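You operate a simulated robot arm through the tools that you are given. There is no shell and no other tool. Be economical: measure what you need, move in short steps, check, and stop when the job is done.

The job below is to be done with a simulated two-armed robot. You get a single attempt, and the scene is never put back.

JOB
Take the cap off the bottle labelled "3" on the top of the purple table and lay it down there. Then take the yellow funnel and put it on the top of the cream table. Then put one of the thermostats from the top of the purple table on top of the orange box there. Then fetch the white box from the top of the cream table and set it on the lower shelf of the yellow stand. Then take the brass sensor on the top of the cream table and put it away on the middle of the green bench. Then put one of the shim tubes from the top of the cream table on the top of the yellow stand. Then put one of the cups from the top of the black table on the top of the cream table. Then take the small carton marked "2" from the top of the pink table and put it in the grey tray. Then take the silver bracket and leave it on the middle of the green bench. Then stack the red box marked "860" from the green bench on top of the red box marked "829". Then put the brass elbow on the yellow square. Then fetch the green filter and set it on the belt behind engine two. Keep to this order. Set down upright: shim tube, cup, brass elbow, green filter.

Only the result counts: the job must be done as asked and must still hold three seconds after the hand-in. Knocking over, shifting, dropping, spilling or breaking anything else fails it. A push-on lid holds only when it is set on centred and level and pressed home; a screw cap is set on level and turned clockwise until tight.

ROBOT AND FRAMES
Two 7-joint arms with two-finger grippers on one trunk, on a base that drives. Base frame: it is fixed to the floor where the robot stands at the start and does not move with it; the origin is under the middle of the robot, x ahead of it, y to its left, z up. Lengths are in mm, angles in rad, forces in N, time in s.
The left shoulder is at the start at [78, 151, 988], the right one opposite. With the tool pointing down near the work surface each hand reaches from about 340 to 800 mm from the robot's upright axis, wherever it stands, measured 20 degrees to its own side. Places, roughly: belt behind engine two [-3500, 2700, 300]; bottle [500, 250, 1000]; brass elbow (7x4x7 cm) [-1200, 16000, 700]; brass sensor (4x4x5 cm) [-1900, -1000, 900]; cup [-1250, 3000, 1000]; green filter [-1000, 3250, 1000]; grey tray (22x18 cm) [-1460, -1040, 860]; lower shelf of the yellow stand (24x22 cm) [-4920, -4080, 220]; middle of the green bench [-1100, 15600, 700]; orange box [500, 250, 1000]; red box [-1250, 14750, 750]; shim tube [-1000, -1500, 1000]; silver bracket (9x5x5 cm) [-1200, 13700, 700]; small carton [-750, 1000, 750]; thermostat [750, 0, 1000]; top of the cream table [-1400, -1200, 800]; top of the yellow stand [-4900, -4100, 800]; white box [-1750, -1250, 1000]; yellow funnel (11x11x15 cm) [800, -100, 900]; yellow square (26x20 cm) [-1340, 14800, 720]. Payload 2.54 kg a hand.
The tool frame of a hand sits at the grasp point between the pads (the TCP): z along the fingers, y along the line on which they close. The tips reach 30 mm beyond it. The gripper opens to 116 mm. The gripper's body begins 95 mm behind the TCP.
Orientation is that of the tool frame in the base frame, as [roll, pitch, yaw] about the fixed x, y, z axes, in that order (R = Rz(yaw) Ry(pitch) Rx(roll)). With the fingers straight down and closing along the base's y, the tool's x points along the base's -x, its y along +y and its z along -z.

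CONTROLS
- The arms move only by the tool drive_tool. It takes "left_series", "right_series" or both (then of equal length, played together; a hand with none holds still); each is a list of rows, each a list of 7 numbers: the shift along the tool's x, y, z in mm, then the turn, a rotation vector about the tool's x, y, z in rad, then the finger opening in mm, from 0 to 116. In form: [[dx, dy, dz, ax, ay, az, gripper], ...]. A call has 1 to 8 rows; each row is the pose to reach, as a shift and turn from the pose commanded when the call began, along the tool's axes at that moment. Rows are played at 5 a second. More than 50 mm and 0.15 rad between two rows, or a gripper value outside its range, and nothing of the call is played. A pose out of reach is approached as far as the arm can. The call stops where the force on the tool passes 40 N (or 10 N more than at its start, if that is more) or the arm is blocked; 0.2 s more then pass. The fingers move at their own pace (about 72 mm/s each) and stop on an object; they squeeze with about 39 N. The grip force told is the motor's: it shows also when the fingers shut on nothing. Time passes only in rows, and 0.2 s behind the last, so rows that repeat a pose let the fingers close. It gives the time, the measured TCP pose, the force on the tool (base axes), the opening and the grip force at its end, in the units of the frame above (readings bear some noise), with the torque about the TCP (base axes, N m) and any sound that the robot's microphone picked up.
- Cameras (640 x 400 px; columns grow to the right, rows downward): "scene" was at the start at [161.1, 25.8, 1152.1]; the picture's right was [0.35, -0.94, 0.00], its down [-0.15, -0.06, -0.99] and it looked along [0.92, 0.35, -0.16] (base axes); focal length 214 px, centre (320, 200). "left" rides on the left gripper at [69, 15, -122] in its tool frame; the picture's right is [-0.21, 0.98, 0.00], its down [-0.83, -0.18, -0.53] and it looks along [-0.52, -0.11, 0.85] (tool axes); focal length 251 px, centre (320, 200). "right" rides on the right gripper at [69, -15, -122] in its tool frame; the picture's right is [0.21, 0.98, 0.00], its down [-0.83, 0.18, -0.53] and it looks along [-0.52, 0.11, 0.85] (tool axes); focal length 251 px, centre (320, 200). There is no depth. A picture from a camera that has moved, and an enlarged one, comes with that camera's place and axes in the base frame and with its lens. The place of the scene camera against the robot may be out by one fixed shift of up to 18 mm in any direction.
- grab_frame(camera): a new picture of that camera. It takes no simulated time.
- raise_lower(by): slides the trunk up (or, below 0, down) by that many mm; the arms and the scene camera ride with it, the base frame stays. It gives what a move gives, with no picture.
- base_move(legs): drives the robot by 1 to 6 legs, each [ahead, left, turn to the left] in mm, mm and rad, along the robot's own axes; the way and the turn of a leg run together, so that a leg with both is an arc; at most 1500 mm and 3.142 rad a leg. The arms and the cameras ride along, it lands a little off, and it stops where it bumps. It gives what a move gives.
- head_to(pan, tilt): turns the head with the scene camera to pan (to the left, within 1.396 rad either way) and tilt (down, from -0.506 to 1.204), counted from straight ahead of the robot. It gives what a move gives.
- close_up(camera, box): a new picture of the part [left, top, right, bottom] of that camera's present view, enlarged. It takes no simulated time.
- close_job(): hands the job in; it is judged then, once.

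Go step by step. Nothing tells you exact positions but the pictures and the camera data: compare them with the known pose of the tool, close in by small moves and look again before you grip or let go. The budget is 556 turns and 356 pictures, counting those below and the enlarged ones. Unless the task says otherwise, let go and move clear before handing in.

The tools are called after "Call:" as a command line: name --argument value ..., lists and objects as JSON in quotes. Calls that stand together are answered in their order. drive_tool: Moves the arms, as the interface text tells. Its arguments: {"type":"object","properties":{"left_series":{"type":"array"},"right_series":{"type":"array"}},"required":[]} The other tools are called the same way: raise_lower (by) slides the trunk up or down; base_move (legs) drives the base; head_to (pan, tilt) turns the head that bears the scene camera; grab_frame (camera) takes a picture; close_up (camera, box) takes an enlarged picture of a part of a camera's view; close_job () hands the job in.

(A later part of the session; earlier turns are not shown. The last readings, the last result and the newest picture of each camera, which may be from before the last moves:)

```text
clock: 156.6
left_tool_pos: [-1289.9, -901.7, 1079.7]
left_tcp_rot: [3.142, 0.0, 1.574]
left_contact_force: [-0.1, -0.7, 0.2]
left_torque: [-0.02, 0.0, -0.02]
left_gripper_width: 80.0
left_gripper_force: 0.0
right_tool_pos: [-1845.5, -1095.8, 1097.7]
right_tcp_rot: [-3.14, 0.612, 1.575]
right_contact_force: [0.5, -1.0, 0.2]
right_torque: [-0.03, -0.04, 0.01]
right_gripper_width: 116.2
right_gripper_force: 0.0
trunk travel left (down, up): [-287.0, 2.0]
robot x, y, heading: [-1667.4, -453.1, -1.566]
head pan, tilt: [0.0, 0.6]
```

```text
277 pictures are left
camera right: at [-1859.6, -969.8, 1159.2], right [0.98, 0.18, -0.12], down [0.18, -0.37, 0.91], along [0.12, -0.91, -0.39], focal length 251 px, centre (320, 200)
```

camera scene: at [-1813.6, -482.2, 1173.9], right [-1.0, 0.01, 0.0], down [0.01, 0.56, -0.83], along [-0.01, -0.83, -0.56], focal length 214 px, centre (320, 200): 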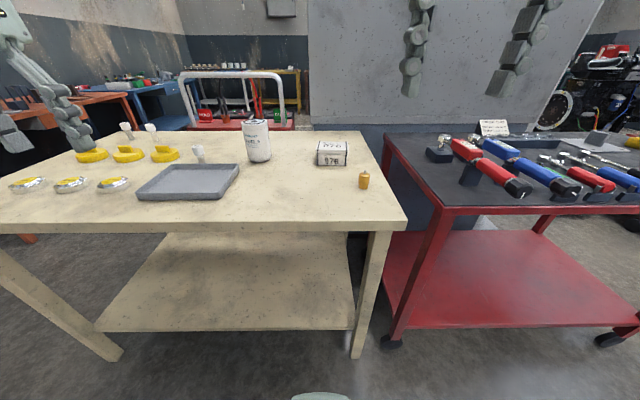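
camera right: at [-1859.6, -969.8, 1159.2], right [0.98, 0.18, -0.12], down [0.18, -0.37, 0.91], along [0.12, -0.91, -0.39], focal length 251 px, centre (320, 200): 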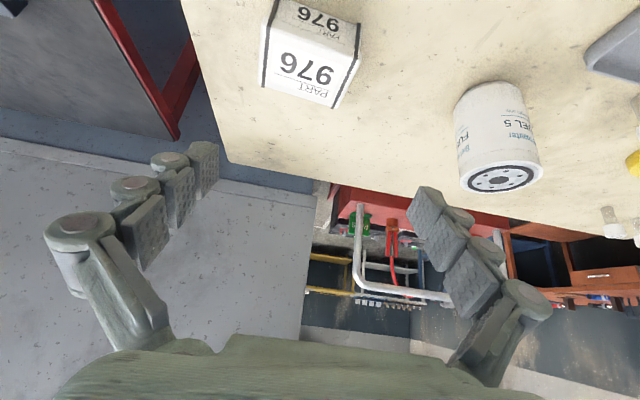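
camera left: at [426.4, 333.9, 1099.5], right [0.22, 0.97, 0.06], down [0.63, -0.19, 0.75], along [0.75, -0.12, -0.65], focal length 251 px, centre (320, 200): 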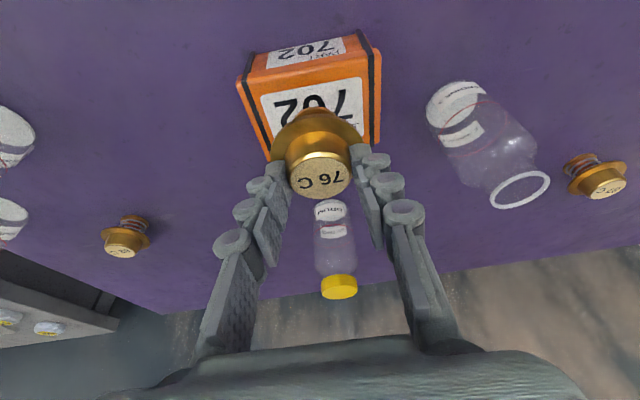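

From the hand camera the box top spans about x -1917…-1815, y -1154…-1235. I go to a pre-grasp and recheck.

Call:
drive_tool --right_series '[[12.5, -7, 32, 0, 0, 0, 116], [25, -14, 64, 0, 0, 0, 116], [37.7, -20.5, 95.7, 0, 0, 0, 116], [37.7, -20.5, 95.7, 0, 0, 0, 116]]'

Call:
grab_frame --camera "right"

```text
clock: 157.6
left_tool_pos: [-1289.2, -901.7, 1079.8]
left_tcp_rot: [-3.141, 0.0, 1.575]
left_contact_force: [0.4, -0.1, 0.4]
left_torque: [0.01, -0.02, 0.0]
left_gripper_width: 79.8
left_gripper_force: 0.1
right_tool_pos: [-1864.8, -1120.1, 997.5]
right_tcp_rot: [-3.141, 0.611, 1.574]
right_contact_force: [-0.3, 0.7, 0.3]
right_torque: [-0.01, -0.01, -0.02]
right_gripper_width: 116.0
right_gripper_force: 0.0
trunk travel left (down, up): [-287.0, 2.0]
robot x, y, heading: [-1673.9, -449.1, -1.571]
head pan, tilt: [0.0, 0.6]
```

```text
276 pictures are left
camera right: at [-1879.5, -993.7, 1059.0], right [0.98, 0.18, -0.12], down [0.18, -0.37, 0.91], along [0.12, -0.91, -0.39], focal length 251 px, centre (320, 200)
```

right: 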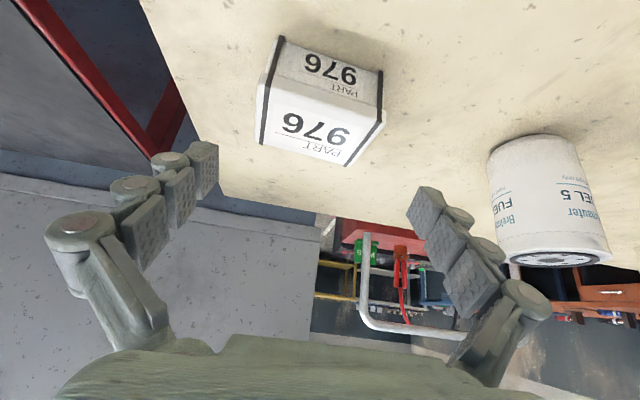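

The box is turned about -0.08 rad with its centre near [-1868, -1202]. I match the yaw and line up.

Call:
drive_tool --right_series '[[-3, 1, 10, 0.023, 0, 0.033, 116], [-5.4, 2, 20, 0.046, 0, 0.0655, 116], [-5.4, 2, 20, 0.046, 0, 0.0655, 116]]'

Call:
grab_frame --camera "right"

```text
clock: 158.4
left_tool_pos: [-1288.5, -902.6, 1079.3]
left_tcp_rot: [3.141, 0.002, 1.576]
left_contact_force: [-0.8, 0.8, -0.6]
left_torque: [-0.02, 0.02, 0.0]
left_gripper_width: 79.9
left_gripper_force: 0.1
right_tool_pos: [-1863.7, -1136.5, 984.4]
right_tcp_rot: [3.141, 0.61, 1.495]
right_contact_force: [0.2, 1.0, -0.5]
right_torque: [-0.01, -0.02, 0.01]
right_gripper_width: 115.8
right_gripper_force: 0.0
trunk travel left (down, up): [-287.0, 2.0]
robot x, y, heading: [-1670.5, -450.6, -1.569]
head pan, tilt: [0.0, 0.6]
```

```text
275 pictures are left
camera right: at [-1867.7, -1009.2, 1045.4], right [0.99, 0.1, -0.12], down [0.15, -0.38, 0.91], along [0.04, -0.92, -0.39], focal length 251 px, centre (320, 200)
```

right: 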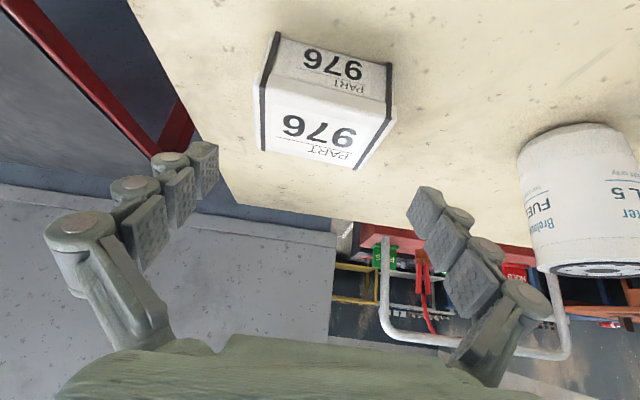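

Lined up within about 2 mm. I advance until the tips flank the lid and check.

Call:
drive_tool --right_series '[[0, 1.5, 25, 0.006, 0, 0.008, 116], [0, 1.5, 50, 0.006, 0, 0.008, 116], [0, 1.5, 60, 0.006, 0, 0.008, 116], [0, 1.5, 60, 0.006, 0, 0.008, 116]]'

Call:
grab_frame --camera "right"

```text
clock: 159.4
left_tool_pos: [-1289.2, -901.7, 1079.6]
left_tcp_rot: [-3.141, 0.001, 1.574]
left_contact_force: [0.3, 0.1, -0.1]
left_torque: [-0.02, 0.02, -0.02]
left_gripper_width: 80.0
left_gripper_force: 0.1
right_tool_pos: [-1864.2, -1169.6, 936.0]
right_tcp_rot: [-3.141, 0.61, 1.485]
right_contact_force: [-0.2, 0.4, 0.2]
right_torque: [0.01, -0.01, 0.04]
right_gripper_width: 116.2
right_gripper_force: 0.1
trunk travel left (down, up): [-287.0, 2.0]
robot x, y, heading: [-1667.9, -453.4, -1.568]
head pan, tilt: [0.0, 0.6]
```

```text
274 pictures are left
camera right: at [-1868.0, -1043.8, 996.9], right [0.99, 0.09, -0.12], down [0.15, -0.38, 0.91], along [0.04, -0.92, -0.39], focal length 251 px, centre (320, 200)
```

right: 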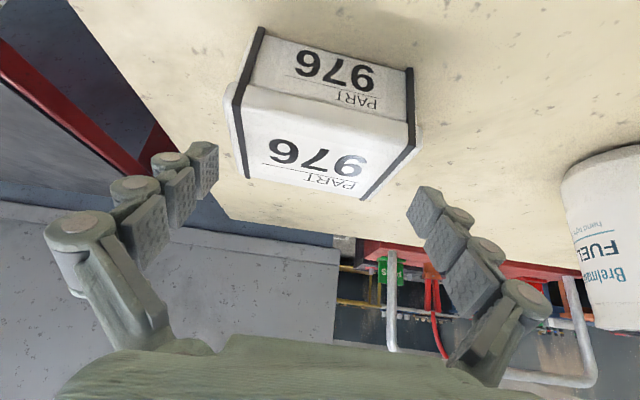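

The lid (109 mm) is centred with about 3 mm on each side. I advance the remaining distance slowly.

Call:
drive_tool --right_series '[[0, 0, 10, 0, 0, 0, 116], [0, 0, 20, 0, 0, 0, 116], [0, 0, 30, 0, 0, 0, 116], [0, 0, 40, 0, 0, 0, 116], [0, 0, 50, 0, 0, 0, 116], [0, 0, 55, 0, 0, 0, 116], [0, 0, 55, 0, 0, 0, 116]]'

Call:
grab_frame --camera "right"

```text
clock: 161.0
left_tool_pos: [-1288.4, -900.9, 1079.9]
left_tcp_rot: [3.141, -0.001, 1.576]
left_contact_force: [0.3, -0.2, -0.1]
left_torque: [0.0, 0.02, 0.02]
left_gripper_width: 79.9
left_gripper_force: 0.1
right_tool_pos: [-1867.6, -1203.2, 890.3]
right_tcp_rot: [3.14, 0.608, 1.486]
right_contact_force: [0.3, 0.1, -0.9]
right_torque: [-0.01, 0.01, -0.01]
right_gripper_width: 116.3
right_gripper_force: 0.0
trunk travel left (down, up): [-287.0, 2.0]
robot x, y, heading: [-1667.7, -451.9, -1.572]
head pan, tilt: [0.0, 0.6]
```

```text
273 pictures are left
camera right: at [-1870.6, -1075.1, 951.9], right [0.99, 0.09, -0.12], down [0.15, -0.39, 0.91], along [0.03, -0.92, -0.39], focal length 251 px, centre (320, 200)
```

right: 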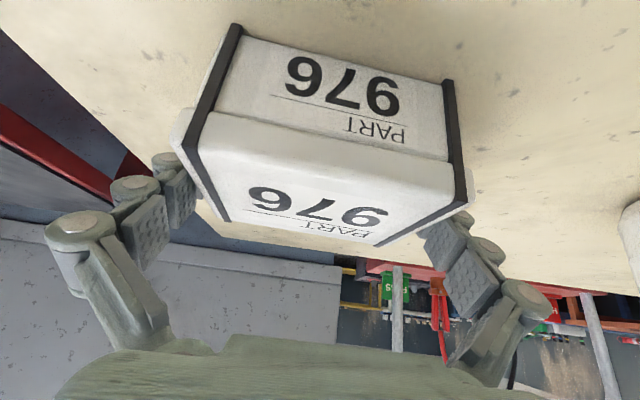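

No contact; the fingers flank the box. I close and lift a little.

Call:
drive_tool --right_series '[[0, 0, 0, 0, 0, 0, 108], [0, 0, 0, 0, 0, 0, 100], [0, 0, 0, 0, 0, 0, 90], [0, 0, 0, 0, 0, 0, 90], [-8.6, 0, -12.3, 0, 0, 0, 90], [-17, 0, -25, 0, 0, 0, 90], [-34, 0, -49, 0, 0, 0, 90], [-34, 0, -49, 0, 0, 0, 90]]'

Call:
grab_frame --camera "scene"

```text
clock: 162.8
left_tool_pos: [-1287.9, -903.1, 1080.1]
left_tcp_rot: [3.141, -0.001, 1.574]
left_contact_force: [0.9, 0.0, -0.4]
left_torque: [0.0, 0.01, 0.0]
left_gripper_width: 80.2
left_gripper_force: 0.1
right_tool_pos: [-1865.4, -1202.1, 949.1]
right_tcp_rot: [3.141, 0.61, 1.485]
right_contact_force: [0.3, 0.0, -5.1]
right_torque: [-0.06, 0.02, 0.03]
right_gripper_width: 109.4
right_gripper_force: 39.0
trunk travel left (down, up): [-287.0, 2.0]
robot x, y, heading: [-1668.3, -455.2, -1.568]
head pan, tilt: [0.0, 0.6]
```

```text
272 pictures are left
camera scene: at [-1663.2, -617.0, 1173.7], right [-1.0, 0.0, 0.0], down [0.0, 0.57, -0.82], along [0.0, -0.82, -0.57], focal length 214 px, centre (320, 200)
```

scene: 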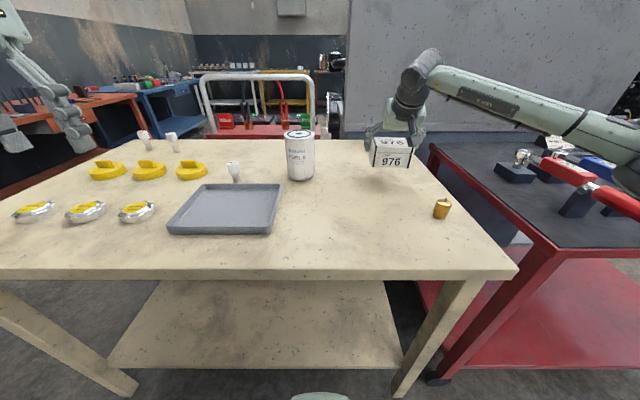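

The box is lifted cleanly. I raise it, pull it in, back off from the table and look around for the yellow stand.

Call:
drive_tool --right_series '[[-20, 0, -35, 0, 0, 0, 90], [-40, 0, -75, 0, 0, 0, 90], [-25, 0, -120, 0, 0, 0, 90], [0, 0, -160, 0, 0, 0, 90], [25, 0, -195, 0, 0, 0, 90], [50, 0, -230, 0, 0, 0, 90], [75, 0, -262, 0, 0, 0, 90]]'

Call:
base_move --legs '[[-450, 0, 0], [0, 0, -1.1]]'

Call:
head_to --pan 0.2 --tilt 0.15

Call:
grab_frame --camera "scene"

```text
clock: 164.4
left_tool_pos: [-1288.5, -901.6, 1079.2]
left_tcp_rot: [-3.141, 0.002, 1.575]
left_contact_force: [-0.4, 0.6, 1.0]
left_torque: [0.0, 0.0, 0.02]
left_gripper_width: 80.2
left_gripper_force: 0.1
right_tool_pos: [-1848.6, -990.5, 1124.1]
right_tcp_rot: [3.14, 0.611, 1.482]
right_contact_force: [0.7, -0.1, -4.3]
right_torque: [-0.09, -0.01, -0.02]
right_gripper_width: 108.9
right_gripper_force: 38.7
trunk travel left (down, up): [-287.0, 2.0]
robot x, y, heading: [-1670.4, -456.6, -1.567]
head pan, tilt: [0.0, 0.6]
```

```text
clock: 170.0
left_tool_pos: [-1901.6, -545.7, 1079.8]
left_tcp_rot: [3.141, -0.001, 0.47]
left_contact_force: [-0.8, -0.6, -0.1]
left_torque: [0.01, -0.02, -0.02]
left_gripper_width: 80.1
left_gripper_force: 0.0
right_tool_pos: [-2232.1, -85.7, 1122.4]
right_tcp_rot: [-3.141, 0.61, 0.378]
right_contact_force: [0.2, -0.9, -4.9]
right_torque: [-0.05, 0.04, -0.03]
right_gripper_width: 109.4
right_gripper_force: 38.8
trunk travel left (down, up): [-287.0, 2.0]
robot x, y, heading: [-1670.7, -3.7, -2.674]
head pan, tilt: [0.0, 0.6]
```

```text
clock: 170.9
left_tool_pos: [-1902.4, -547.0, 1079.1]
left_tcp_rot: [3.141, 0.0, 0.469]
left_contact_force: [-0.6, 0.3, -0.2]
left_torque: [0.02, -0.01, 0.0]
left_gripper_width: 80.1
left_gripper_force: 0.0
right_tool_pos: [-2232.6, -85.6, 1122.6]
right_tcp_rot: [-3.141, 0.609, 0.378]
right_contact_force: [0.3, 0.3, -4.5]
right_torque: [-0.06, 0.07, -0.03]
right_gripper_width: 109.2
right_gripper_force: 39.1
trunk travel left (down, up): [-287.0, 2.0]
robot x, y, heading: [-1670.2, -2.6, -2.673]
head pan, tilt: [0.201, 0.15]
```

```text
271 pictures are left
camera scene: at [-1799.0, -98.9, 1215.2], right [-0.62, 0.78, 0.0], down [0.12, 0.09, -0.99], along [-0.78, -0.61, -0.15], focal length 214 px, centre (320, 200)
```

scene: 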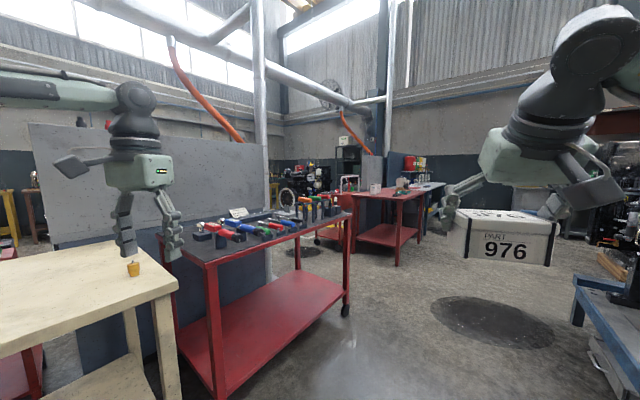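

The stand lies beyond the partition behind the red cart. I'll go west along the aisle and then look south.

Call:
base_move --legs '[[0, 0, -0.468], [1500, 200, 0], [450, 50, 0], [0, 0, 1.0]]'

Call:
head_to --pan 0.3 --tilt 0.2

Call:
grab_frame --camera "scene"

```text
refused: leg 2 is longer than a leg can be; nothing moved
```

```text
clock: 171.6
left_tool_pos: [-1900.8, -545.7, 1079.4]
left_tcp_rot: [3.14, 0.0, 0.468]
left_contact_force: [-0.7, 0.0, -0.2]
left_torque: [-0.01, 0.0, -0.02]
left_gripper_width: 80.2
left_gripper_force: 0.0
right_tool_pos: [-2231.7, -85.7, 1122.2]
right_tcp_rot: [3.14, 0.61, 0.378]
right_contact_force: [0.7, 0.2, -3.8]
right_torque: [-0.03, 0.05, -0.02]
right_gripper_width: 109.1
right_gripper_force: 38.8
trunk travel left (down, up): [-287.0, 2.0]
robot x, y, heading: [-1672.3, -3.3, -2.672]
head pan, tilt: [0.3, 0.201]
```

```text
270 pictures are left
camera scene: at [-1793.2, -106.1, 1210.6], right [-0.69, 0.72, 0.0], down [0.14, 0.14, -0.98], along [-0.7, -0.68, -0.2], focal length 214 px, centre (320, 200)
```

scene: 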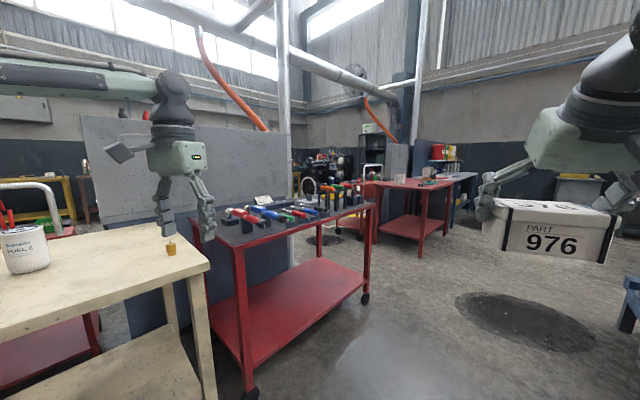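

Call:
base_move --legs '[[0, 0, -0.468], [1400, 150, 0], [550, 100, 0], [0, 0, 1.0]]'

Call:
grab_frame --camera "scene"

```text
clock: 185.3
left_tool_pos: [-3530.0, -847.8, 1078.7]
left_tcp_rot: [3.141, 0.0, 1.006]
left_contact_force: [0.3, 0.2, -0.5]
left_torque: [0.01, 0.02, -0.03]
left_gripper_width: 79.8
left_gripper_force: 0.0
right_tool_pos: [-4050.8, -620.5, 1122.5]
right_tcp_rot: [3.141, 0.608, 0.916]
right_contact_force: [0.4, 0.4, -5.4]
right_torque: [-0.02, 0.05, 0.01]
right_gripper_width: 108.9
right_gripper_force: 39.1
trunk travel left (down, up): [-287.0, 2.0]
robot x, y, heading: [-3609.9, -261.4, -2.133]
head pan, tilt: [0.3, 0.201]
```

```text
269 pictures are left
camera scene: at [-3664.9, -418.1, 1210.6], right [-0.96, 0.26, 0.0], down [0.05, 0.19, -0.98], along [-0.26, -0.95, -0.2], focal length 214 px, centre (320, 200)
```

scene: 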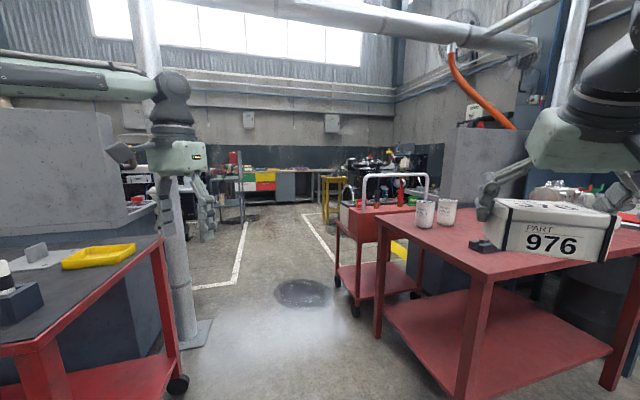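

The yellow stand is visible at about [-4870, -4100] down the corridor. I tuck the left arm and drive along the corridor's middle (x ≈ -3830).

Call:
drive_tool --left_series '[[0, -40, 0, 0, 0, 0, 80], [0, -80, 0, 0, 0, 0, 80], [10, -120, 0, 0, 0, 0, 80], [20, -160, 0, 0, 0, 0, 80], [30, -180, 0, 0, 0, 0, 80]]'

Call:
base_move --legs '[[0, 0, 0.562], [0, -220, 0], [1400, 0, 0]]'

Call:
head_to --pan -0.2 --tilt 0.3

Call:
grab_frame --camera "scene"

```text
clock: 186.5
left_tool_pos: [-3668.0, -725.2, 1079.5]
left_tcp_rot: [3.142, 0.001, 1.006]
left_contact_force: [-1.2, 0.2, 0.6]
left_torque: [-0.01, -0.01, 0.01]
left_gripper_width: 79.9
left_gripper_force: 0.0
right_tool_pos: [-4050.5, -618.8, 1121.9]
right_tcp_rot: [3.14, 0.609, 0.917]
right_contact_force: [-0.1, 0.2, -4.9]
right_torque: [-0.06, 0.02, -0.01]
right_gripper_width: 109.5
right_gripper_force: 39.0
trunk travel left (down, up): [-287.0, 2.0]
robot x, y, heading: [-3607.2, -264.7, -2.132]
head pan, tilt: [0.3, 0.201]
```

```text
clock: 197.5
left_tool_pos: [-3633.0, -2092.8, 1079.0]
left_tcp_rot: [3.141, 0.002, 1.57]
left_contact_force: [-0.1, 0.1, -0.2]
left_torque: [0.01, -0.02, -0.02]
left_gripper_width: 80.0
left_gripper_force: 0.1
right_tool_pos: [-4012.3, -2208.6, 1122.4]
right_tcp_rot: [3.141, 0.609, 1.481]
right_contact_force: [0.8, -0.3, -5.6]
right_torque: [-0.03, -0.03, -0.03]
right_gripper_width: 109.4
right_gripper_force: 38.5
trunk travel left (down, up): [-287.0, 2.0]
robot x, y, heading: [-3831.1, -1674.7, -1.568]
head pan, tilt: [0.3, 0.201]
```

```text
clock: 198.4
left_tool_pos: [-3632.6, -2091.2, 1079.7]
left_tcp_rot: [-3.141, 0.002, 1.572]
left_contact_force: [0.3, 0.1, -0.4]
left_torque: [0.05, -0.01, 0.0]
left_gripper_width: 79.7
left_gripper_force: 0.0
right_tool_pos: [-4011.6, -2208.6, 1122.7]
right_tcp_rot: [-3.141, 0.609, 1.481]
right_contact_force: [-0.1, 0.8, -3.8]
right_torque: [-0.06, -0.01, -0.01]
right_gripper_width: 109.3
right_gripper_force: 39.3
trunk travel left (down, up): [-287.0, 2.0]
robot x, y, heading: [-3832.9, -1671.2, -1.569]
head pan, tilt: [-0.201, 0.3]
```

```text
268 pictures are left
camera scene: at [-3844.4, -1837.6, 1201.3], right [-0.98, 0.2, 0.0], down [0.06, 0.29, -0.96], along [-0.19, -0.94, -0.3], focal length 214 px, centre (320, 200)
```

scene: 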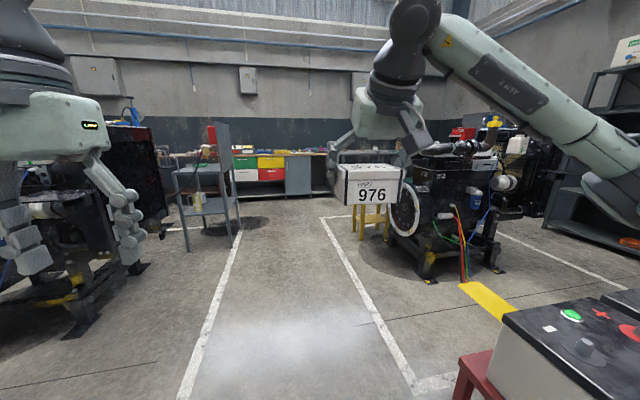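

The lane is clear. I drive down to y ≈ -4080 and turn west to face the stand.

Call:
base_move --legs '[[1200, 0, 0], [1200, 0, 0], [0, 0, -1.572]]'

Call:
head_to --pan 0.0 --tilt 0.5

Call:
grab_frame --camera "scene"

```text
clock: 214.1
left_tool_pos: [-4222.2, -4282.0, 1079.7]
left_tcp_rot: [-3.14, -0.001, 0.015]
left_contact_force: [0.5, -0.7, -0.5]
left_torque: [-0.05, 0.01, -0.01]
left_gripper_width: 80.0
left_gripper_force: 0.0
right_tool_pos: [-4343.8, -3903.8, 1122.4]
right_tcp_rot: [3.142, 0.609, -0.075]
right_contact_force: [0.1, -0.5, -4.3]
right_torque: [-0.01, 0.05, 0.0]
right_gripper_width: 109.3
right_gripper_force: 39.0
trunk travel left (down, up): [-287.0, 2.0]
robot x, y, heading: [-3801.3, -4074.0, -3.127]
head pan, tilt: [-0.201, 0.3]
```

```text
clock: 214.9
left_tool_pos: [-4222.1, -4282.1, 1079.4]
left_tcp_rot: [-3.141, -0.001, 0.014]
left_contact_force: [-0.5, -0.5, 1.2]
left_torque: [0.0, -0.03, 0.01]
left_gripper_width: 80.0
left_gripper_force: 0.1
right_tool_pos: [-4344.5, -3903.8, 1122.5]
right_tcp_rot: [-3.141, 0.609, -0.075]
right_contact_force: [-0.2, -0.4, -5.2]
right_torque: [0.02, 0.03, -0.01]
right_gripper_width: 109.0
right_gripper_force: 38.6
trunk travel left (down, up): [-287.0, 2.0]
robot x, y, heading: [-3807.3, -4076.6, -3.127]
head pan, tilt: [0.0, 0.499]
```

```text
267 pictures are left
camera scene: at [-3957.0, -4086.0, 1182.9], right [-0.01, 1.0, 0.0], down [0.48, 0.01, -0.88], along [-0.88, -0.01, -0.48], focal length 214 px, centre (320, 200)
```

scene: 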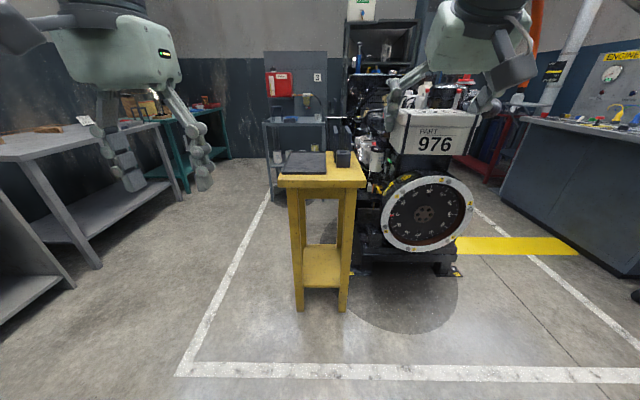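

The stand faces me: front legs at x ≈ -4773, opening about 210 mm centred at y ≈ -4085. I lower the trunk and bring the box down low before driving in.

Call:
raise_lower --by -280

Call:
drive_tool --right_series '[[30, 0, 38, 0, 0, 0, 90], [60, 0, 76, 0, 0, 0, 90], [90, 0, 114, 0, 0, 0, 90], [118, 0, 150, 0, 0, 0, 90], [145, 0, 188, 0, 0, 0, 90], [170, 0, 226, 0, 0, 0, 90], [197, 0, 264, 0, 0, 0, 90]]'

```text
clock: 217.7
left_tool_pos: [-4220.3, -4283.1, 800.0]
left_tcp_rot: [-3.141, 0.001, 0.014]
left_contact_force: [-0.7, -0.4, 0.7]
left_torque: [0.04, 0.02, -0.03]
left_gripper_width: 80.0
left_gripper_force: 0.0
right_tool_pos: [-4343.8, -3903.5, 842.2]
right_tcp_rot: [-3.142, 0.609, -0.074]
right_contact_force: [-0.6, 0.6, -3.3]
right_torque: [-0.02, 0.0, 0.04]
right_gripper_width: 109.0
right_gripper_force: 39.0
trunk travel left (down, up): [-7.0, 282.0]
robot x, y, heading: [-3802.4, -4080.2, -3.129]
head pan, tilt: [0.0, 0.499]
```

```text
clock: 219.3
left_tool_pos: [-4221.7, -4281.9, 798.8]
left_tcp_rot: [-3.14, 0.001, 0.015]
left_contact_force: [0.3, 0.2, -0.2]
left_torque: [0.01, 0.03, -0.01]
left_gripper_width: 79.8
left_gripper_force: 0.1
right_tool_pos: [-4332.9, -3902.9, 512.3]
right_tcp_rot: [-3.141, 0.611, -0.076]
right_contact_force: [0.2, -0.7, -5.0]
right_torque: [-0.02, 0.04, 0.0]
right_gripper_width: 109.3
right_gripper_force: 39.1
trunk travel left (down, up): [-7.0, 282.0]
robot x, y, heading: [-3801.9, -4078.8, -3.127]
head pan, tilt: [0.0, 0.499]
```

Call:
drive_tool --right_series '[[26, 0, 37, -0.015, 0, -0.02, 90], [52, 0, 74, -0.03, 0, -0.042, 90], [78, 0, 111, -0.0436, 0, -0.0622, 90], [104, 0, 148, -0.0436, 0, -0.0622, 90], [130, 0, 186, -0.0436, 0, -0.0622, 90], [130, 0, 186, -0.0436, 0, -0.0622, 90]]'

Call:
base_move --legs '[[0, 195, -0.0146]]'

Call:
head_to --pan -0.2 --tilt 0.5

Call:
grab_frame --camera "scene"

Call:
grab_frame --camera "right"

```text
clock: 220.7
left_tool_pos: [-4221.1, -4281.5, 799.9]
left_tcp_rot: [3.141, 0.0, 0.012]
left_contact_force: [0.3, 0.5, -0.1]
left_torque: [0.03, 0.01, 0.01]
left_gripper_width: 79.7
left_gripper_force: 0.0
right_tool_pos: [-4333.9, -3904.8, 286.4]
right_tcp_rot: [3.14, 0.611, -0.003]
right_contact_force: [-1.5, 0.9, -3.7]
right_torque: [-0.01, -0.09, -0.01]
right_gripper_width: 109.1
right_gripper_force: 39.0
trunk travel left (down, up): [-7.0, 282.0]
robot x, y, heading: [-3802.6, -4075.6, -3.127]
head pan, tilt: [0.0, 0.499]
```

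```text
clock: 223.2
left_tool_pos: [-4222.5, -4472.5, 799.9]
left_tcp_rot: [3.142, 0.0, -0.003]
left_contact_force: [0.1, 0.0, 0.6]
left_torque: [-0.02, 0.02, 0.01]
left_gripper_width: 80.1
left_gripper_force: 0.1
right_tool_pos: [-4330.1, -4093.3, 285.8]
right_tcp_rot: [-3.141, 0.61, -0.014]
right_contact_force: [-0.9, 0.5, -4.5]
right_torque: [-0.04, 0.03, 0.04]
right_gripper_width: 109.5
right_gripper_force: 39.2
trunk travel left (down, up): [-7.0, 282.0]
robot x, y, heading: [-3806.2, -4272.8, 3.14]
head pan, tilt: [0.0, 0.499]
```

```text
clock: 223.9
left_tool_pos: [-4222.3, -4472.1, 799.4]
left_tcp_rot: [3.141, 0.0, -0.001]
left_contact_force: [-0.2, 0.7, -0.5]
left_torque: [0.02, 0.01, 0.0]
left_gripper_width: 79.9
left_gripper_force: 0.1
right_tool_pos: [-4330.6, -4092.4, 285.3]
right_tcp_rot: [-3.141, 0.608, -0.014]
right_contact_force: [-0.2, -0.5, -5.3]
right_torque: [0.0, 0.02, 0.02]
right_gripper_width: 109.2
right_gripper_force: 39.2
trunk travel left (down, up): [-7.0, 282.0]
robot x, y, heading: [-3801.3, -4270.5, 3.144]
head pan, tilt: [-0.201, 0.499]
```

```text
266 pictures are left
camera scene: at [-3953.9, -4262.2, 902.9], right [0.2, 0.98, 0.0], down [0.47, -0.1, -0.88], along [-0.86, 0.18, -0.48], focal length 214 px, centre (320, 200)
```

scene: 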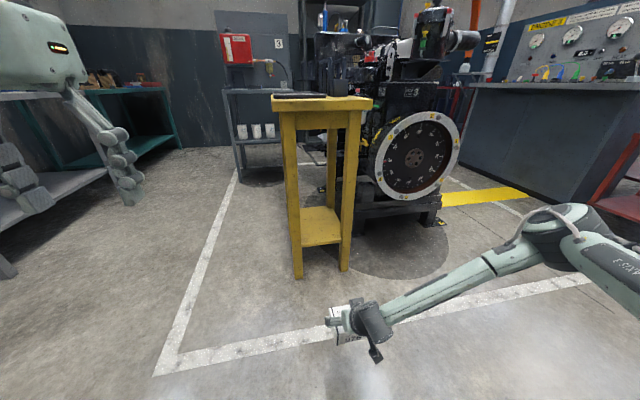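

```text
265 pictures are left
camera right: at [-4202.0, -4079.1, 347.1], right [0.16, -0.98, -0.12], down [-0.38, -0.18, 0.91], along [-0.91, -0.1, -0.4], focal length 251 px, centre (320, 200)
```

right: 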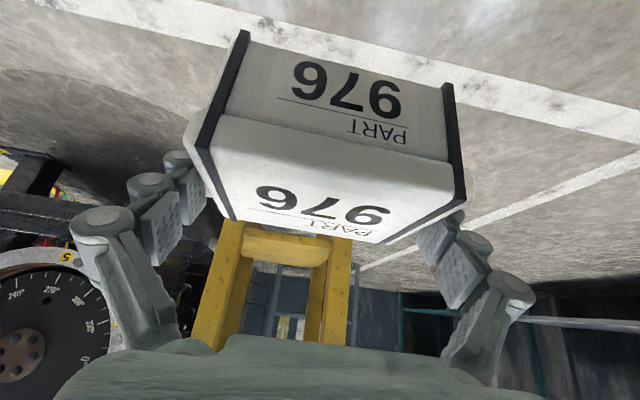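

The hand is aligned with the opening's centre (y ≈ -4092). I drive ahead 400 and look.

Call:
base_move --legs '[[390, 0, 0]]'

Call:
grab_frame --camera "scene"

Call:
grab_frame --camera "right"

```text
clock: 226.4
left_tool_pos: [-4613.1, -4472.0, 799.2]
left_tcp_rot: [3.141, -0.001, -0.001]
left_contact_force: [-0.3, -0.6, -0.5]
left_torque: [0.04, 0.01, 0.02]
left_gripper_width: 79.8
left_gripper_force: 0.1
right_tool_pos: [-4719.5, -4092.4, 285.3]
right_tcp_rot: [3.141, 0.609, -0.012]
right_contact_force: [0.0, 0.5, -4.6]
right_torque: [0.0, 0.04, 0.01]
right_gripper_width: 109.3
right_gripper_force: 39.1
trunk travel left (down, up): [-7.0, 282.0]
robot x, y, heading: [-4190.2, -4274.2, 3.144]
head pan, tilt: [-0.201, 0.499]
```

```text
264 pictures are left
camera scene: at [-4343.8, -4261.8, 902.9], right [0.2, 0.98, 0.0], down [0.47, -0.1, -0.88], along [-0.86, 0.18, -0.48], focal length 214 px, centre (320, 200)
```

scene: 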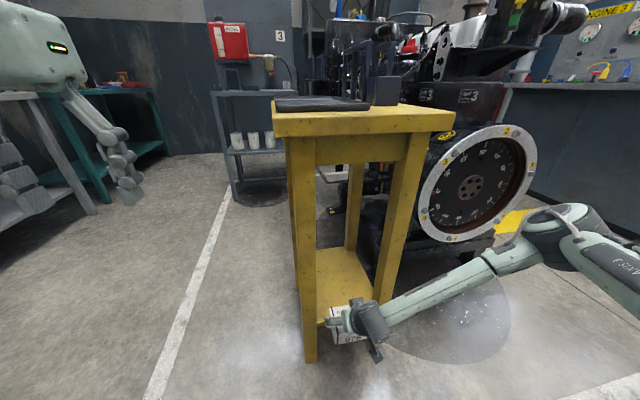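

```text
263 pictures are left
camera right: at [-4592.0, -4078.9, 347.2], right [0.16, -0.98, -0.12], down [-0.38, -0.18, 0.91], along [-0.91, -0.1, -0.4], focal length 251 px, centre (320, 200)
```

right: 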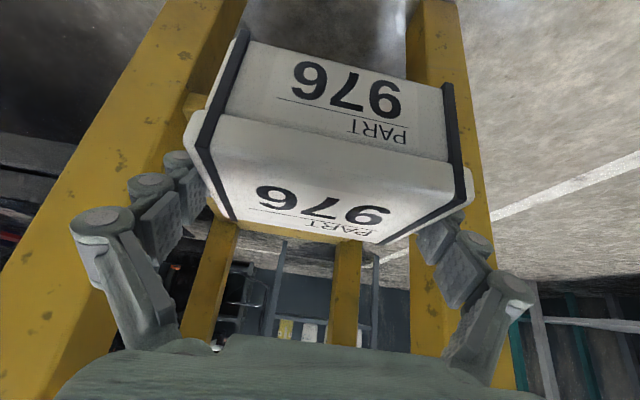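

The box is between the legs with about 20–40 mm to spare. I shift 8 mm toward +Y and go in further.

Call:
drive_tool --right_series '[[0, -8, 0, 0, 0, -0.006, 90], [0, -8, 0, 0, 0, -0.01, 90]]'

Call:
base_move --legs '[[90, 0, 0]]'

Call:
grab_frame --camera "right"

Call:
grab_frame --camera "scene"

```text
clock: 227.0
left_tool_pos: [-4613.1, -4471.9, 799.4]
left_tcp_rot: [3.139, 0.0, -0.001]
left_contact_force: [-0.8, 0.8, 0.8]
left_torque: [0.01, 0.0, 0.0]
left_gripper_width: 80.0
left_gripper_force: 0.0
right_tool_pos: [-4719.6, -4085.1, 286.8]
right_tcp_rot: [-3.134, 0.605, -0.002]
right_contact_force: [-0.3, -0.6, -5.1]
right_torque: [-0.01, 0.06, 0.0]
right_gripper_width: 109.0
right_gripper_force: 38.8
trunk travel left (down, up): [-7.0, 282.0]
robot x, y, heading: [-4192.2, -4274.1, 3.14]
head pan, tilt: [-0.201, 0.499]
```

```text
clock: 228.1
left_tool_pos: [-4702.6, -4471.4, 799.7]
left_tcp_rot: [-3.141, 0.001, -0.001]
left_contact_force: [0.5, 0.2, 0.0]
left_torque: [0.02, 0.01, 0.0]
left_gripper_width: 80.3
left_gripper_force: 0.1
right_tool_pos: [-4808.9, -4084.5, 286.1]
right_tcp_rot: [-3.133, 0.604, -0.003]
right_contact_force: [-0.1, 0.2, -3.7]
right_torque: [0.02, 0.05, 0.01]
right_gripper_width: 109.2
right_gripper_force: 39.1
trunk travel left (down, up): [-7.0, 282.0]
robot x, y, heading: [-4282.8, -4272.0, 3.141]
head pan, tilt: [-0.201, 0.499]
```

```text
262 pictures are left
camera right: at [-4681.1, -4070.5, 348.0], right [0.17, -0.98, -0.13], down [-0.38, -0.19, 0.91], along [-0.91, -0.11, -0.4], focal length 251 px, centre (320, 200)
```

right: 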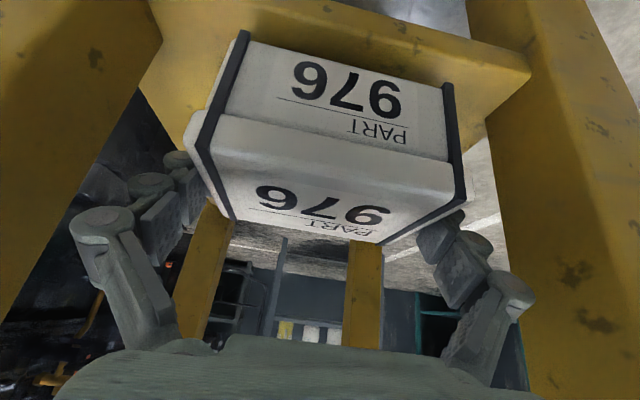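

```text
261 pictures are left
camera scene: at [-4432.6, -4261.7, 902.9], right [0.2, 0.98, 0.0], down [0.47, -0.1, -0.88], along [-0.86, 0.18, -0.48], focal length 214 px, centre (320, 200)
```

scene: 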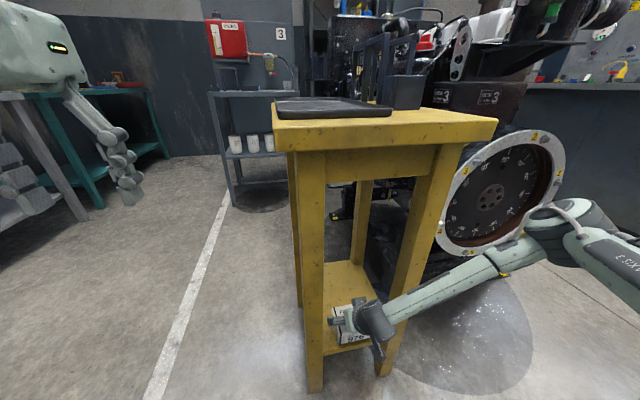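

The box's front half is over the shelf. I extend the arm 60 mm and then lower gently.

Call:
drive_tool --right_series '[[-16, 0, 11, 0, 0, 0, 90], [-33, 0, 23, 0, 0, 0, 90], [-49, 0, 34, 0, 0, 0, 90], [-43, 0, 42, 0, 0, 0, 90], [-38, 0, 50, 0, 0, 0, 90], [-38, 0, 50, 0, 0, 0, 90]]'

Call:
grab_frame --camera "right"

```text
clock: 229.5
left_tool_pos: [-4701.9, -4471.7, 800.4]
left_tcp_rot: [-3.14, -0.001, 0.0]
left_contact_force: [-1.2, -0.7, 0.1]
left_torque: [-0.02, 0.02, 0.0]
left_gripper_width: 80.1
left_gripper_force: 0.0
right_tool_pos: [-4868.7, -4085.2, 266.6]
right_tcp_rot: [-3.133, 0.606, -0.003]
right_contact_force: [0.1, 0.5, -4.7]
right_torque: [0.0, 0.04, -0.02]
right_gripper_width: 109.3
right_gripper_force: 39.2
trunk travel left (down, up): [-7.0, 282.0]
robot x, y, heading: [-4282.2, -4271.2, 3.143]
head pan, tilt: [-0.201, 0.499]
```

```text
260 pictures are left
camera right: at [-4740.9, -4070.2, 328.3], right [0.17, -0.98, -0.13], down [-0.38, -0.19, 0.91], along [-0.91, -0.11, -0.4], focal length 251 px, centre (320, 200)
```

right: 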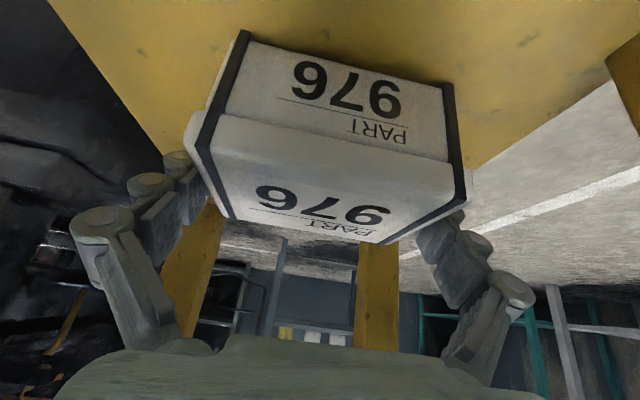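

Call:
drive_tool --right_series '[[1.1, 0, 1.6, 0, 0, 0, 90], [2.3, 0, 3.3, 0, 0, 0, 90], [3.4, 0, 4.9, 0, 0, 0, 90], [3.4, 0, 4.9, 0, 0, 0, 90]]'

```text
clock: 230.5
left_tool_pos: [-4699.9, -4472.7, 799.6]
left_tcp_rot: [3.141, 0.002, 0.001]
left_contact_force: [-0.9, 0.0, -0.4]
left_torque: [-0.03, 0.02, -0.01]
left_gripper_width: 80.2
left_gripper_force: 0.1
right_tool_pos: [-4868.7, -4085.4, 261.7]
right_tcp_rot: [-3.133, 0.609, -0.002]
right_contact_force: [3.0, 0.7, 12.4]
right_torque: [-0.46, -0.64, -0.05]
right_gripper_width: 109.4
right_gripper_force: 39.0
trunk travel left (down, up): [-7.0, 282.0]
robot x, y, heading: [-4282.6, -4273.3, 3.145]
head pan, tilt: [-0.201, 0.499]
```

Contact. I open and withdraw along the fingers.

Call:
drive_tool --right_series '[[-0.6, 0, -0.8, 0, 0, 0, 110], [-0.6, 0, -0.8, 0, 0, 0, 116], [-0.6, 0, -0.8, 0, 0, 0, 116], [-0.6, 0, -20, 0, 0, 0, 116], [-0.6, 0, -50, 0, 0, 0, 116], [-0.6, 0, -85, 0, 0, 0, 116], [-0.6, 0, -110, 0, 0, 0, 116], [-0.6, 0, -110, 0, 0, 0, 116]]'

Call:
grab_frame --camera "right"

```text
clock: 232.3
left_tool_pos: [-4701.4, -4471.0, 798.9]
left_tcp_rot: [-3.141, 0.001, 0.003]
left_contact_force: [-0.4, -0.2, -0.2]
left_torque: [-0.04, 0.02, -0.03]
left_gripper_width: 80.1
left_gripper_force: 0.0
right_tool_pos: [-4805.6, -4085.1, 351.8]
right_tcp_rot: [-3.132, 0.605, -0.001]
right_contact_force: [-0.9, -0.2, -0.6]
right_torque: [0.02, -0.02, 0.03]
right_gripper_width: 115.9
right_gripper_force: 0.1
trunk travel left (down, up): [-7.0, 282.0]
robot x, y, heading: [-4279.6, -4272.6, 3.144]
head pan, tilt: [-0.201, 0.499]
```

```text
259 pictures are left
camera right: at [-4678.7, -4071.4, 414.5], right [0.17, -0.98, -0.13], down [-0.38, -0.19, 0.91], along [-0.91, -0.11, -0.4], focal length 251 px, centre (320, 200)
```

right: 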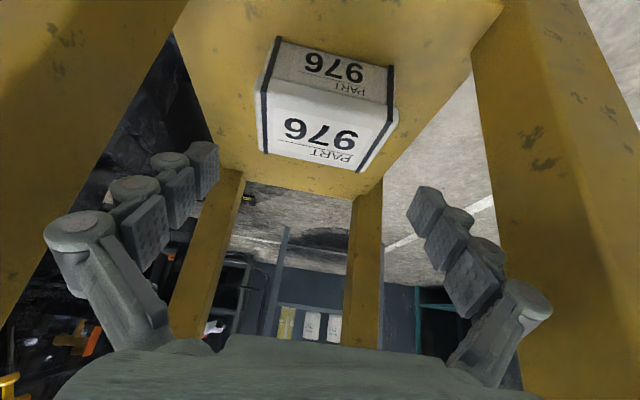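

The white box sits on the lower shelf. I back out, raise the arm and trunk, and head back to the cream table for the brass sensor.

Call:
base_move --legs '[[-470, 0, 0]]'

Call:
raise_lower --by 280

Call:
drive_tool --right_series '[[-20, 0, -40, 0, 0, 0, 100], [-40, 0, -80, 0, 0, 0, 100], [-60, 0, -120, 0, 0.1, 0, 100], [-80, 0, -160, 0, 0.2, 0, 100], [-95, 0, -205, 0, 0.3, 0, 100], [-110, 0, -250, 0, 0.4, 0, 100], [-125, 0, -295, 0, 0.5, 0, 100], [-140, 0, -340, 0, 0.6, 0, 100]]'

```text
clock: 235.1
left_tool_pos: [-4232.1, -4473.0, 800.3]
left_tcp_rot: [3.14, 0.001, 0.0]
left_contact_force: [-0.4, 0.4, 0.0]
left_torque: [-0.02, 0.02, 0.02]
left_gripper_width: 79.9
left_gripper_force: 0.1
right_tool_pos: [-4336.0, -4086.4, 351.7]
right_tcp_rot: [-3.133, 0.604, -0.002]
right_contact_force: [0.3, -0.4, 0.2]
right_torque: [-0.02, -0.01, -0.02]
right_gripper_width: 115.7
right_gripper_force: 0.0
trunk travel left (down, up): [-7.0, 282.0]
robot x, y, heading: [-3814.5, -4275.1, 3.137]
head pan, tilt: [-0.201, 0.499]
```

```text
clock: 237.9
left_tool_pos: [-4232.4, -4471.6, 1079.2]
left_tcp_rot: [-3.141, 0.002, -0.001]
left_contact_force: [0.0, 0.0, 0.0]
left_torque: [0.02, 0.0, 0.01]
left_gripper_width: 80.1
left_gripper_force: 0.1
right_tool_pos: [-4337.7, -4086.0, 633.0]
right_tcp_rot: [-3.132, 0.604, -0.002]
right_contact_force: [0.1, 0.3, -0.9]
right_torque: [0.03, -0.05, 0.0]
right_gripper_width: 116.1
right_gripper_force: 0.1
trunk travel left (down, up): [-287.0, 2.0]
robot x, y, heading: [-3811.6, -4271.0, 3.142]
head pan, tilt: [-0.201, 0.499]
```

```text
clock: 239.7
left_tool_pos: [-4231.4, -4472.7, 1080.0]
left_tcp_rot: [-3.142, 0.002, 0.0]
left_contact_force: [-0.3, -0.5, 0.9]
left_torque: [-0.02, 0.02, 0.03]
left_gripper_width: 80.0
left_gripper_force: 0.0
right_tool_pos: [-4258.0, -4088.9, 993.2]
right_tcp_rot: [-3.134, 0.003, -0.008]
right_contact_force: [0.0, 1.1, 0.8]
right_torque: [0.0, -0.03, -0.01]
right_gripper_width: 100.0
right_gripper_force: 0.1
trunk travel left (down, up): [-287.0, 2.0]
robot x, y, heading: [-3812.0, -4272.9, 3.144]
head pan, tilt: [-0.201, 0.499]
```

Call:
drive_tool --right_series '[[0, 0, -40, 0, 0, 0, 80], [0, 0, -80, 0, 0, 0, 80], [0, 0, -115, -0.007, 0, 0.008, 80]]'

Call:
base_move --legs '[[0, 0, -1.571], [1400, 0, 0], [1400, 0, 0], [1200, 0, 0], [0, 0, -1.571]]'

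Call:
grab_frame --camera "scene"

```text
clock: 240.5
left_tool_pos: [-4232.3, -4472.3, 1079.8]
left_tcp_rot: [3.141, 0.001, -0.001]
left_contact_force: [0.6, -0.6, -0.6]
left_torque: [-0.02, 0.02, 0.01]
left_gripper_width: 79.9
left_gripper_force: 0.0
right_tool_pos: [-4257.7, -4091.2, 1106.6]
right_tcp_rot: [-3.141, 0.006, -0.015]
right_contact_force: [0.1, 1.0, -0.5]
right_torque: [-0.02, 0.0, -0.01]
right_gripper_width: 80.0
right_gripper_force: 0.1
trunk travel left (down, up): [-287.0, 2.0]
robot x, y, heading: [-3812.2, -4277.2, 3.138]
head pan, tilt: [-0.201, 0.499]
```

```text
clock: 267.6
left_tool_pos: [-3398.4, -87.4, 1079.5]
left_tcp_rot: [-3.141, 0.002, -3.133]
left_contact_force: [0.2, -0.2, 0.1]
left_torque: [0.0, -0.01, -0.03]
left_gripper_width: 80.3
left_gripper_force: 0.0
right_tool_pos: [-3368.5, -469.5, 1106.7]
right_tcp_rot: [3.14, 0.006, 3.136]
right_contact_force: [-0.7, -0.1, 1.0]
right_torque: [-0.03, 0.0, 0.0]
right_gripper_width: 79.9
right_gripper_force: 0.0
trunk travel left (down, up): [-287.0, 2.0]
robot x, y, heading: [-3819.1, -290.5, 0.005]
head pan, tilt: [-0.201, 0.499]
```

```text
258 pictures are left
camera scene: at [-3652.1, -313.5, 1183.0], right [-0.19, -0.98, 0.0], down [-0.47, 0.09, -0.88], along [0.86, -0.17, -0.48], focal length 214 px, centre (320, 200)
```

scene: 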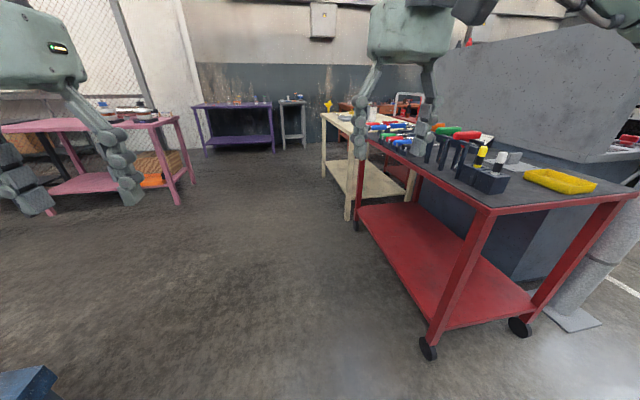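

Call:
base_move --legs '[[1100, 0, 0], [966, 0, 0], [0, 0, -1.576], [160, 0, 0]]'

Call:
head_to --pan -0.1 --tilt 0.7

Call:
grab_frame --camera "right"

Call:
grab_frame --camera "scene"

```text
clock: 282.8
left_tool_pos: [-1540.0, -837.5, 1078.4]
left_tcp_rot: [3.142, 0.0, 1.582]
left_contact_force: [-0.4, -0.5, 0.0]
left_torque: [0.04, 0.02, 0.02]
left_gripper_width: 80.0
left_gripper_force: 0.0
right_tool_pos: [-1921.9, -867.8, 1105.4]
right_tcp_rot: [-3.14, 0.006, 1.571]
right_contact_force: [0.8, -0.6, -0.2]
right_torque: [0.05, 0.0, 0.04]
right_gripper_width: 79.8
right_gripper_force: 0.1
trunk travel left (down, up): [-287.0, 2.0]
robot x, y, heading: [-1746.9, -416.6, -1.563]
head pan, tilt: [-0.201, 0.499]
```

```text
clock: 283.5
left_tool_pos: [-1540.1, -836.6, 1079.3]
left_tcp_rot: [3.141, 0.001, 1.584]
left_contact_force: [-0.3, 0.9, -1.0]
left_torque: [0.01, 0.01, 0.01]
left_gripper_width: 79.8
left_gripper_force: 0.1
right_tool_pos: [-1922.0, -866.8, 1106.8]
right_tcp_rot: [-3.14, 0.006, 1.569]
right_contact_force: [0.8, 0.4, -0.7]
right_torque: [0.02, 0.0, 0.03]
right_gripper_width: 80.1
right_gripper_force: 0.0
trunk travel left (down, up): [-287.0, 2.0]
robot x, y, heading: [-1744.8, -419.1, -1.555]
head pan, tilt: [-0.099, 0.7]
```

```text
257 pictures are left
camera right: at [-1935.1, -796.9, 1229.0], right [0.98, 0.21, 0.0], down [0.18, -0.82, 0.54], along [0.11, -0.53, -0.84], focal length 251 px, centre (320, 200)
```

right: 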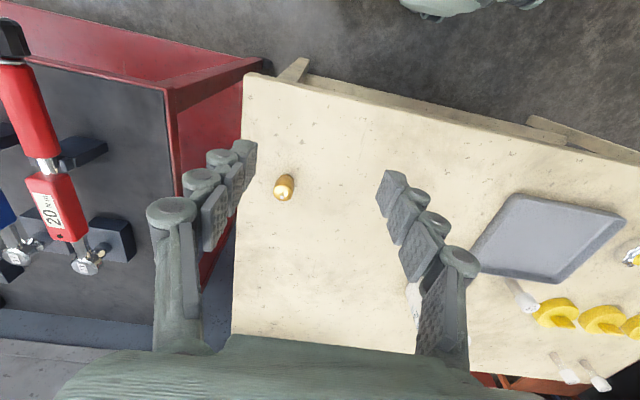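

```text
256 pictures are left
camera scene: at [-1744.3, -578.2, 1165.3], right [-1.0, 0.09, 0.0], down [0.06, 0.64, -0.77], along [-0.07, -0.76, -0.64], focal length 214 px, centre (320, 200)
```

scene: 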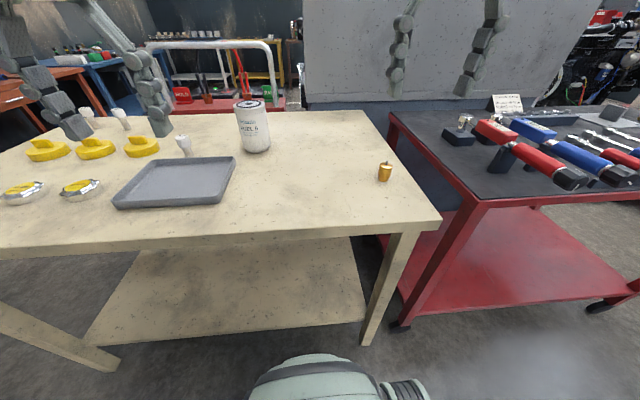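

The sensor stands near [-1953, -1004]. I move the right hand above it.

Call:
drive_tool --right_series '[[-30, -6, 25, 0, 0, 0, 70], [-60, -12, 50, 0, 0, 0, 70], [-90, -18, 75, 0, 0, 0, 70], [-115, -25, 100, 0, 0, 0, 70], [-137, -31, 127, 0, 0, 0, 70], [-137, -31, 137, 0, 0, 0, 70]]'

Call:
grab_frame --camera "right"

```text
clock: 284.9
left_tool_pos: [-1540.3, -837.3, 1079.9]
left_tcp_rot: [3.14, 0.002, 1.582]
left_contact_force: [0.8, 0.7, 0.4]
left_torque: [-0.02, 0.0, -0.01]
left_gripper_width: 80.0
left_gripper_force: 0.0
right_tool_pos: [-1951.5, -1003.0, 972.0]
right_tcp_rot: [-3.141, 0.007, 1.572]
right_contact_force: [-0.2, 1.0, -0.5]
right_torque: [0.04, -0.01, 0.0]
right_gripper_width: 70.0
right_gripper_force: 0.1
trunk travel left (down, up): [-287.0, 2.0]
robot x, y, heading: [-1747.1, -419.4, -1.562]
head pan, tilt: [-0.099, 0.7]
```

```text
255 pictures are left
camera right: at [-1966.2, -933.8, 1093.1], right [0.98, 0.21, 0.0], down [0.18, -0.82, 0.54], along [0.11, -0.53, -0.84], focal length 251 px, centre (320, 200)
```

right: 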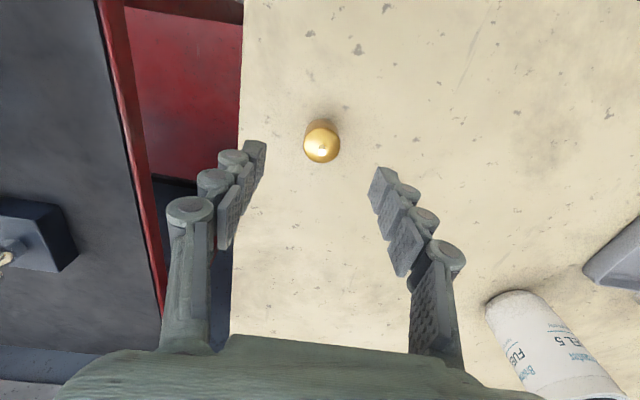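

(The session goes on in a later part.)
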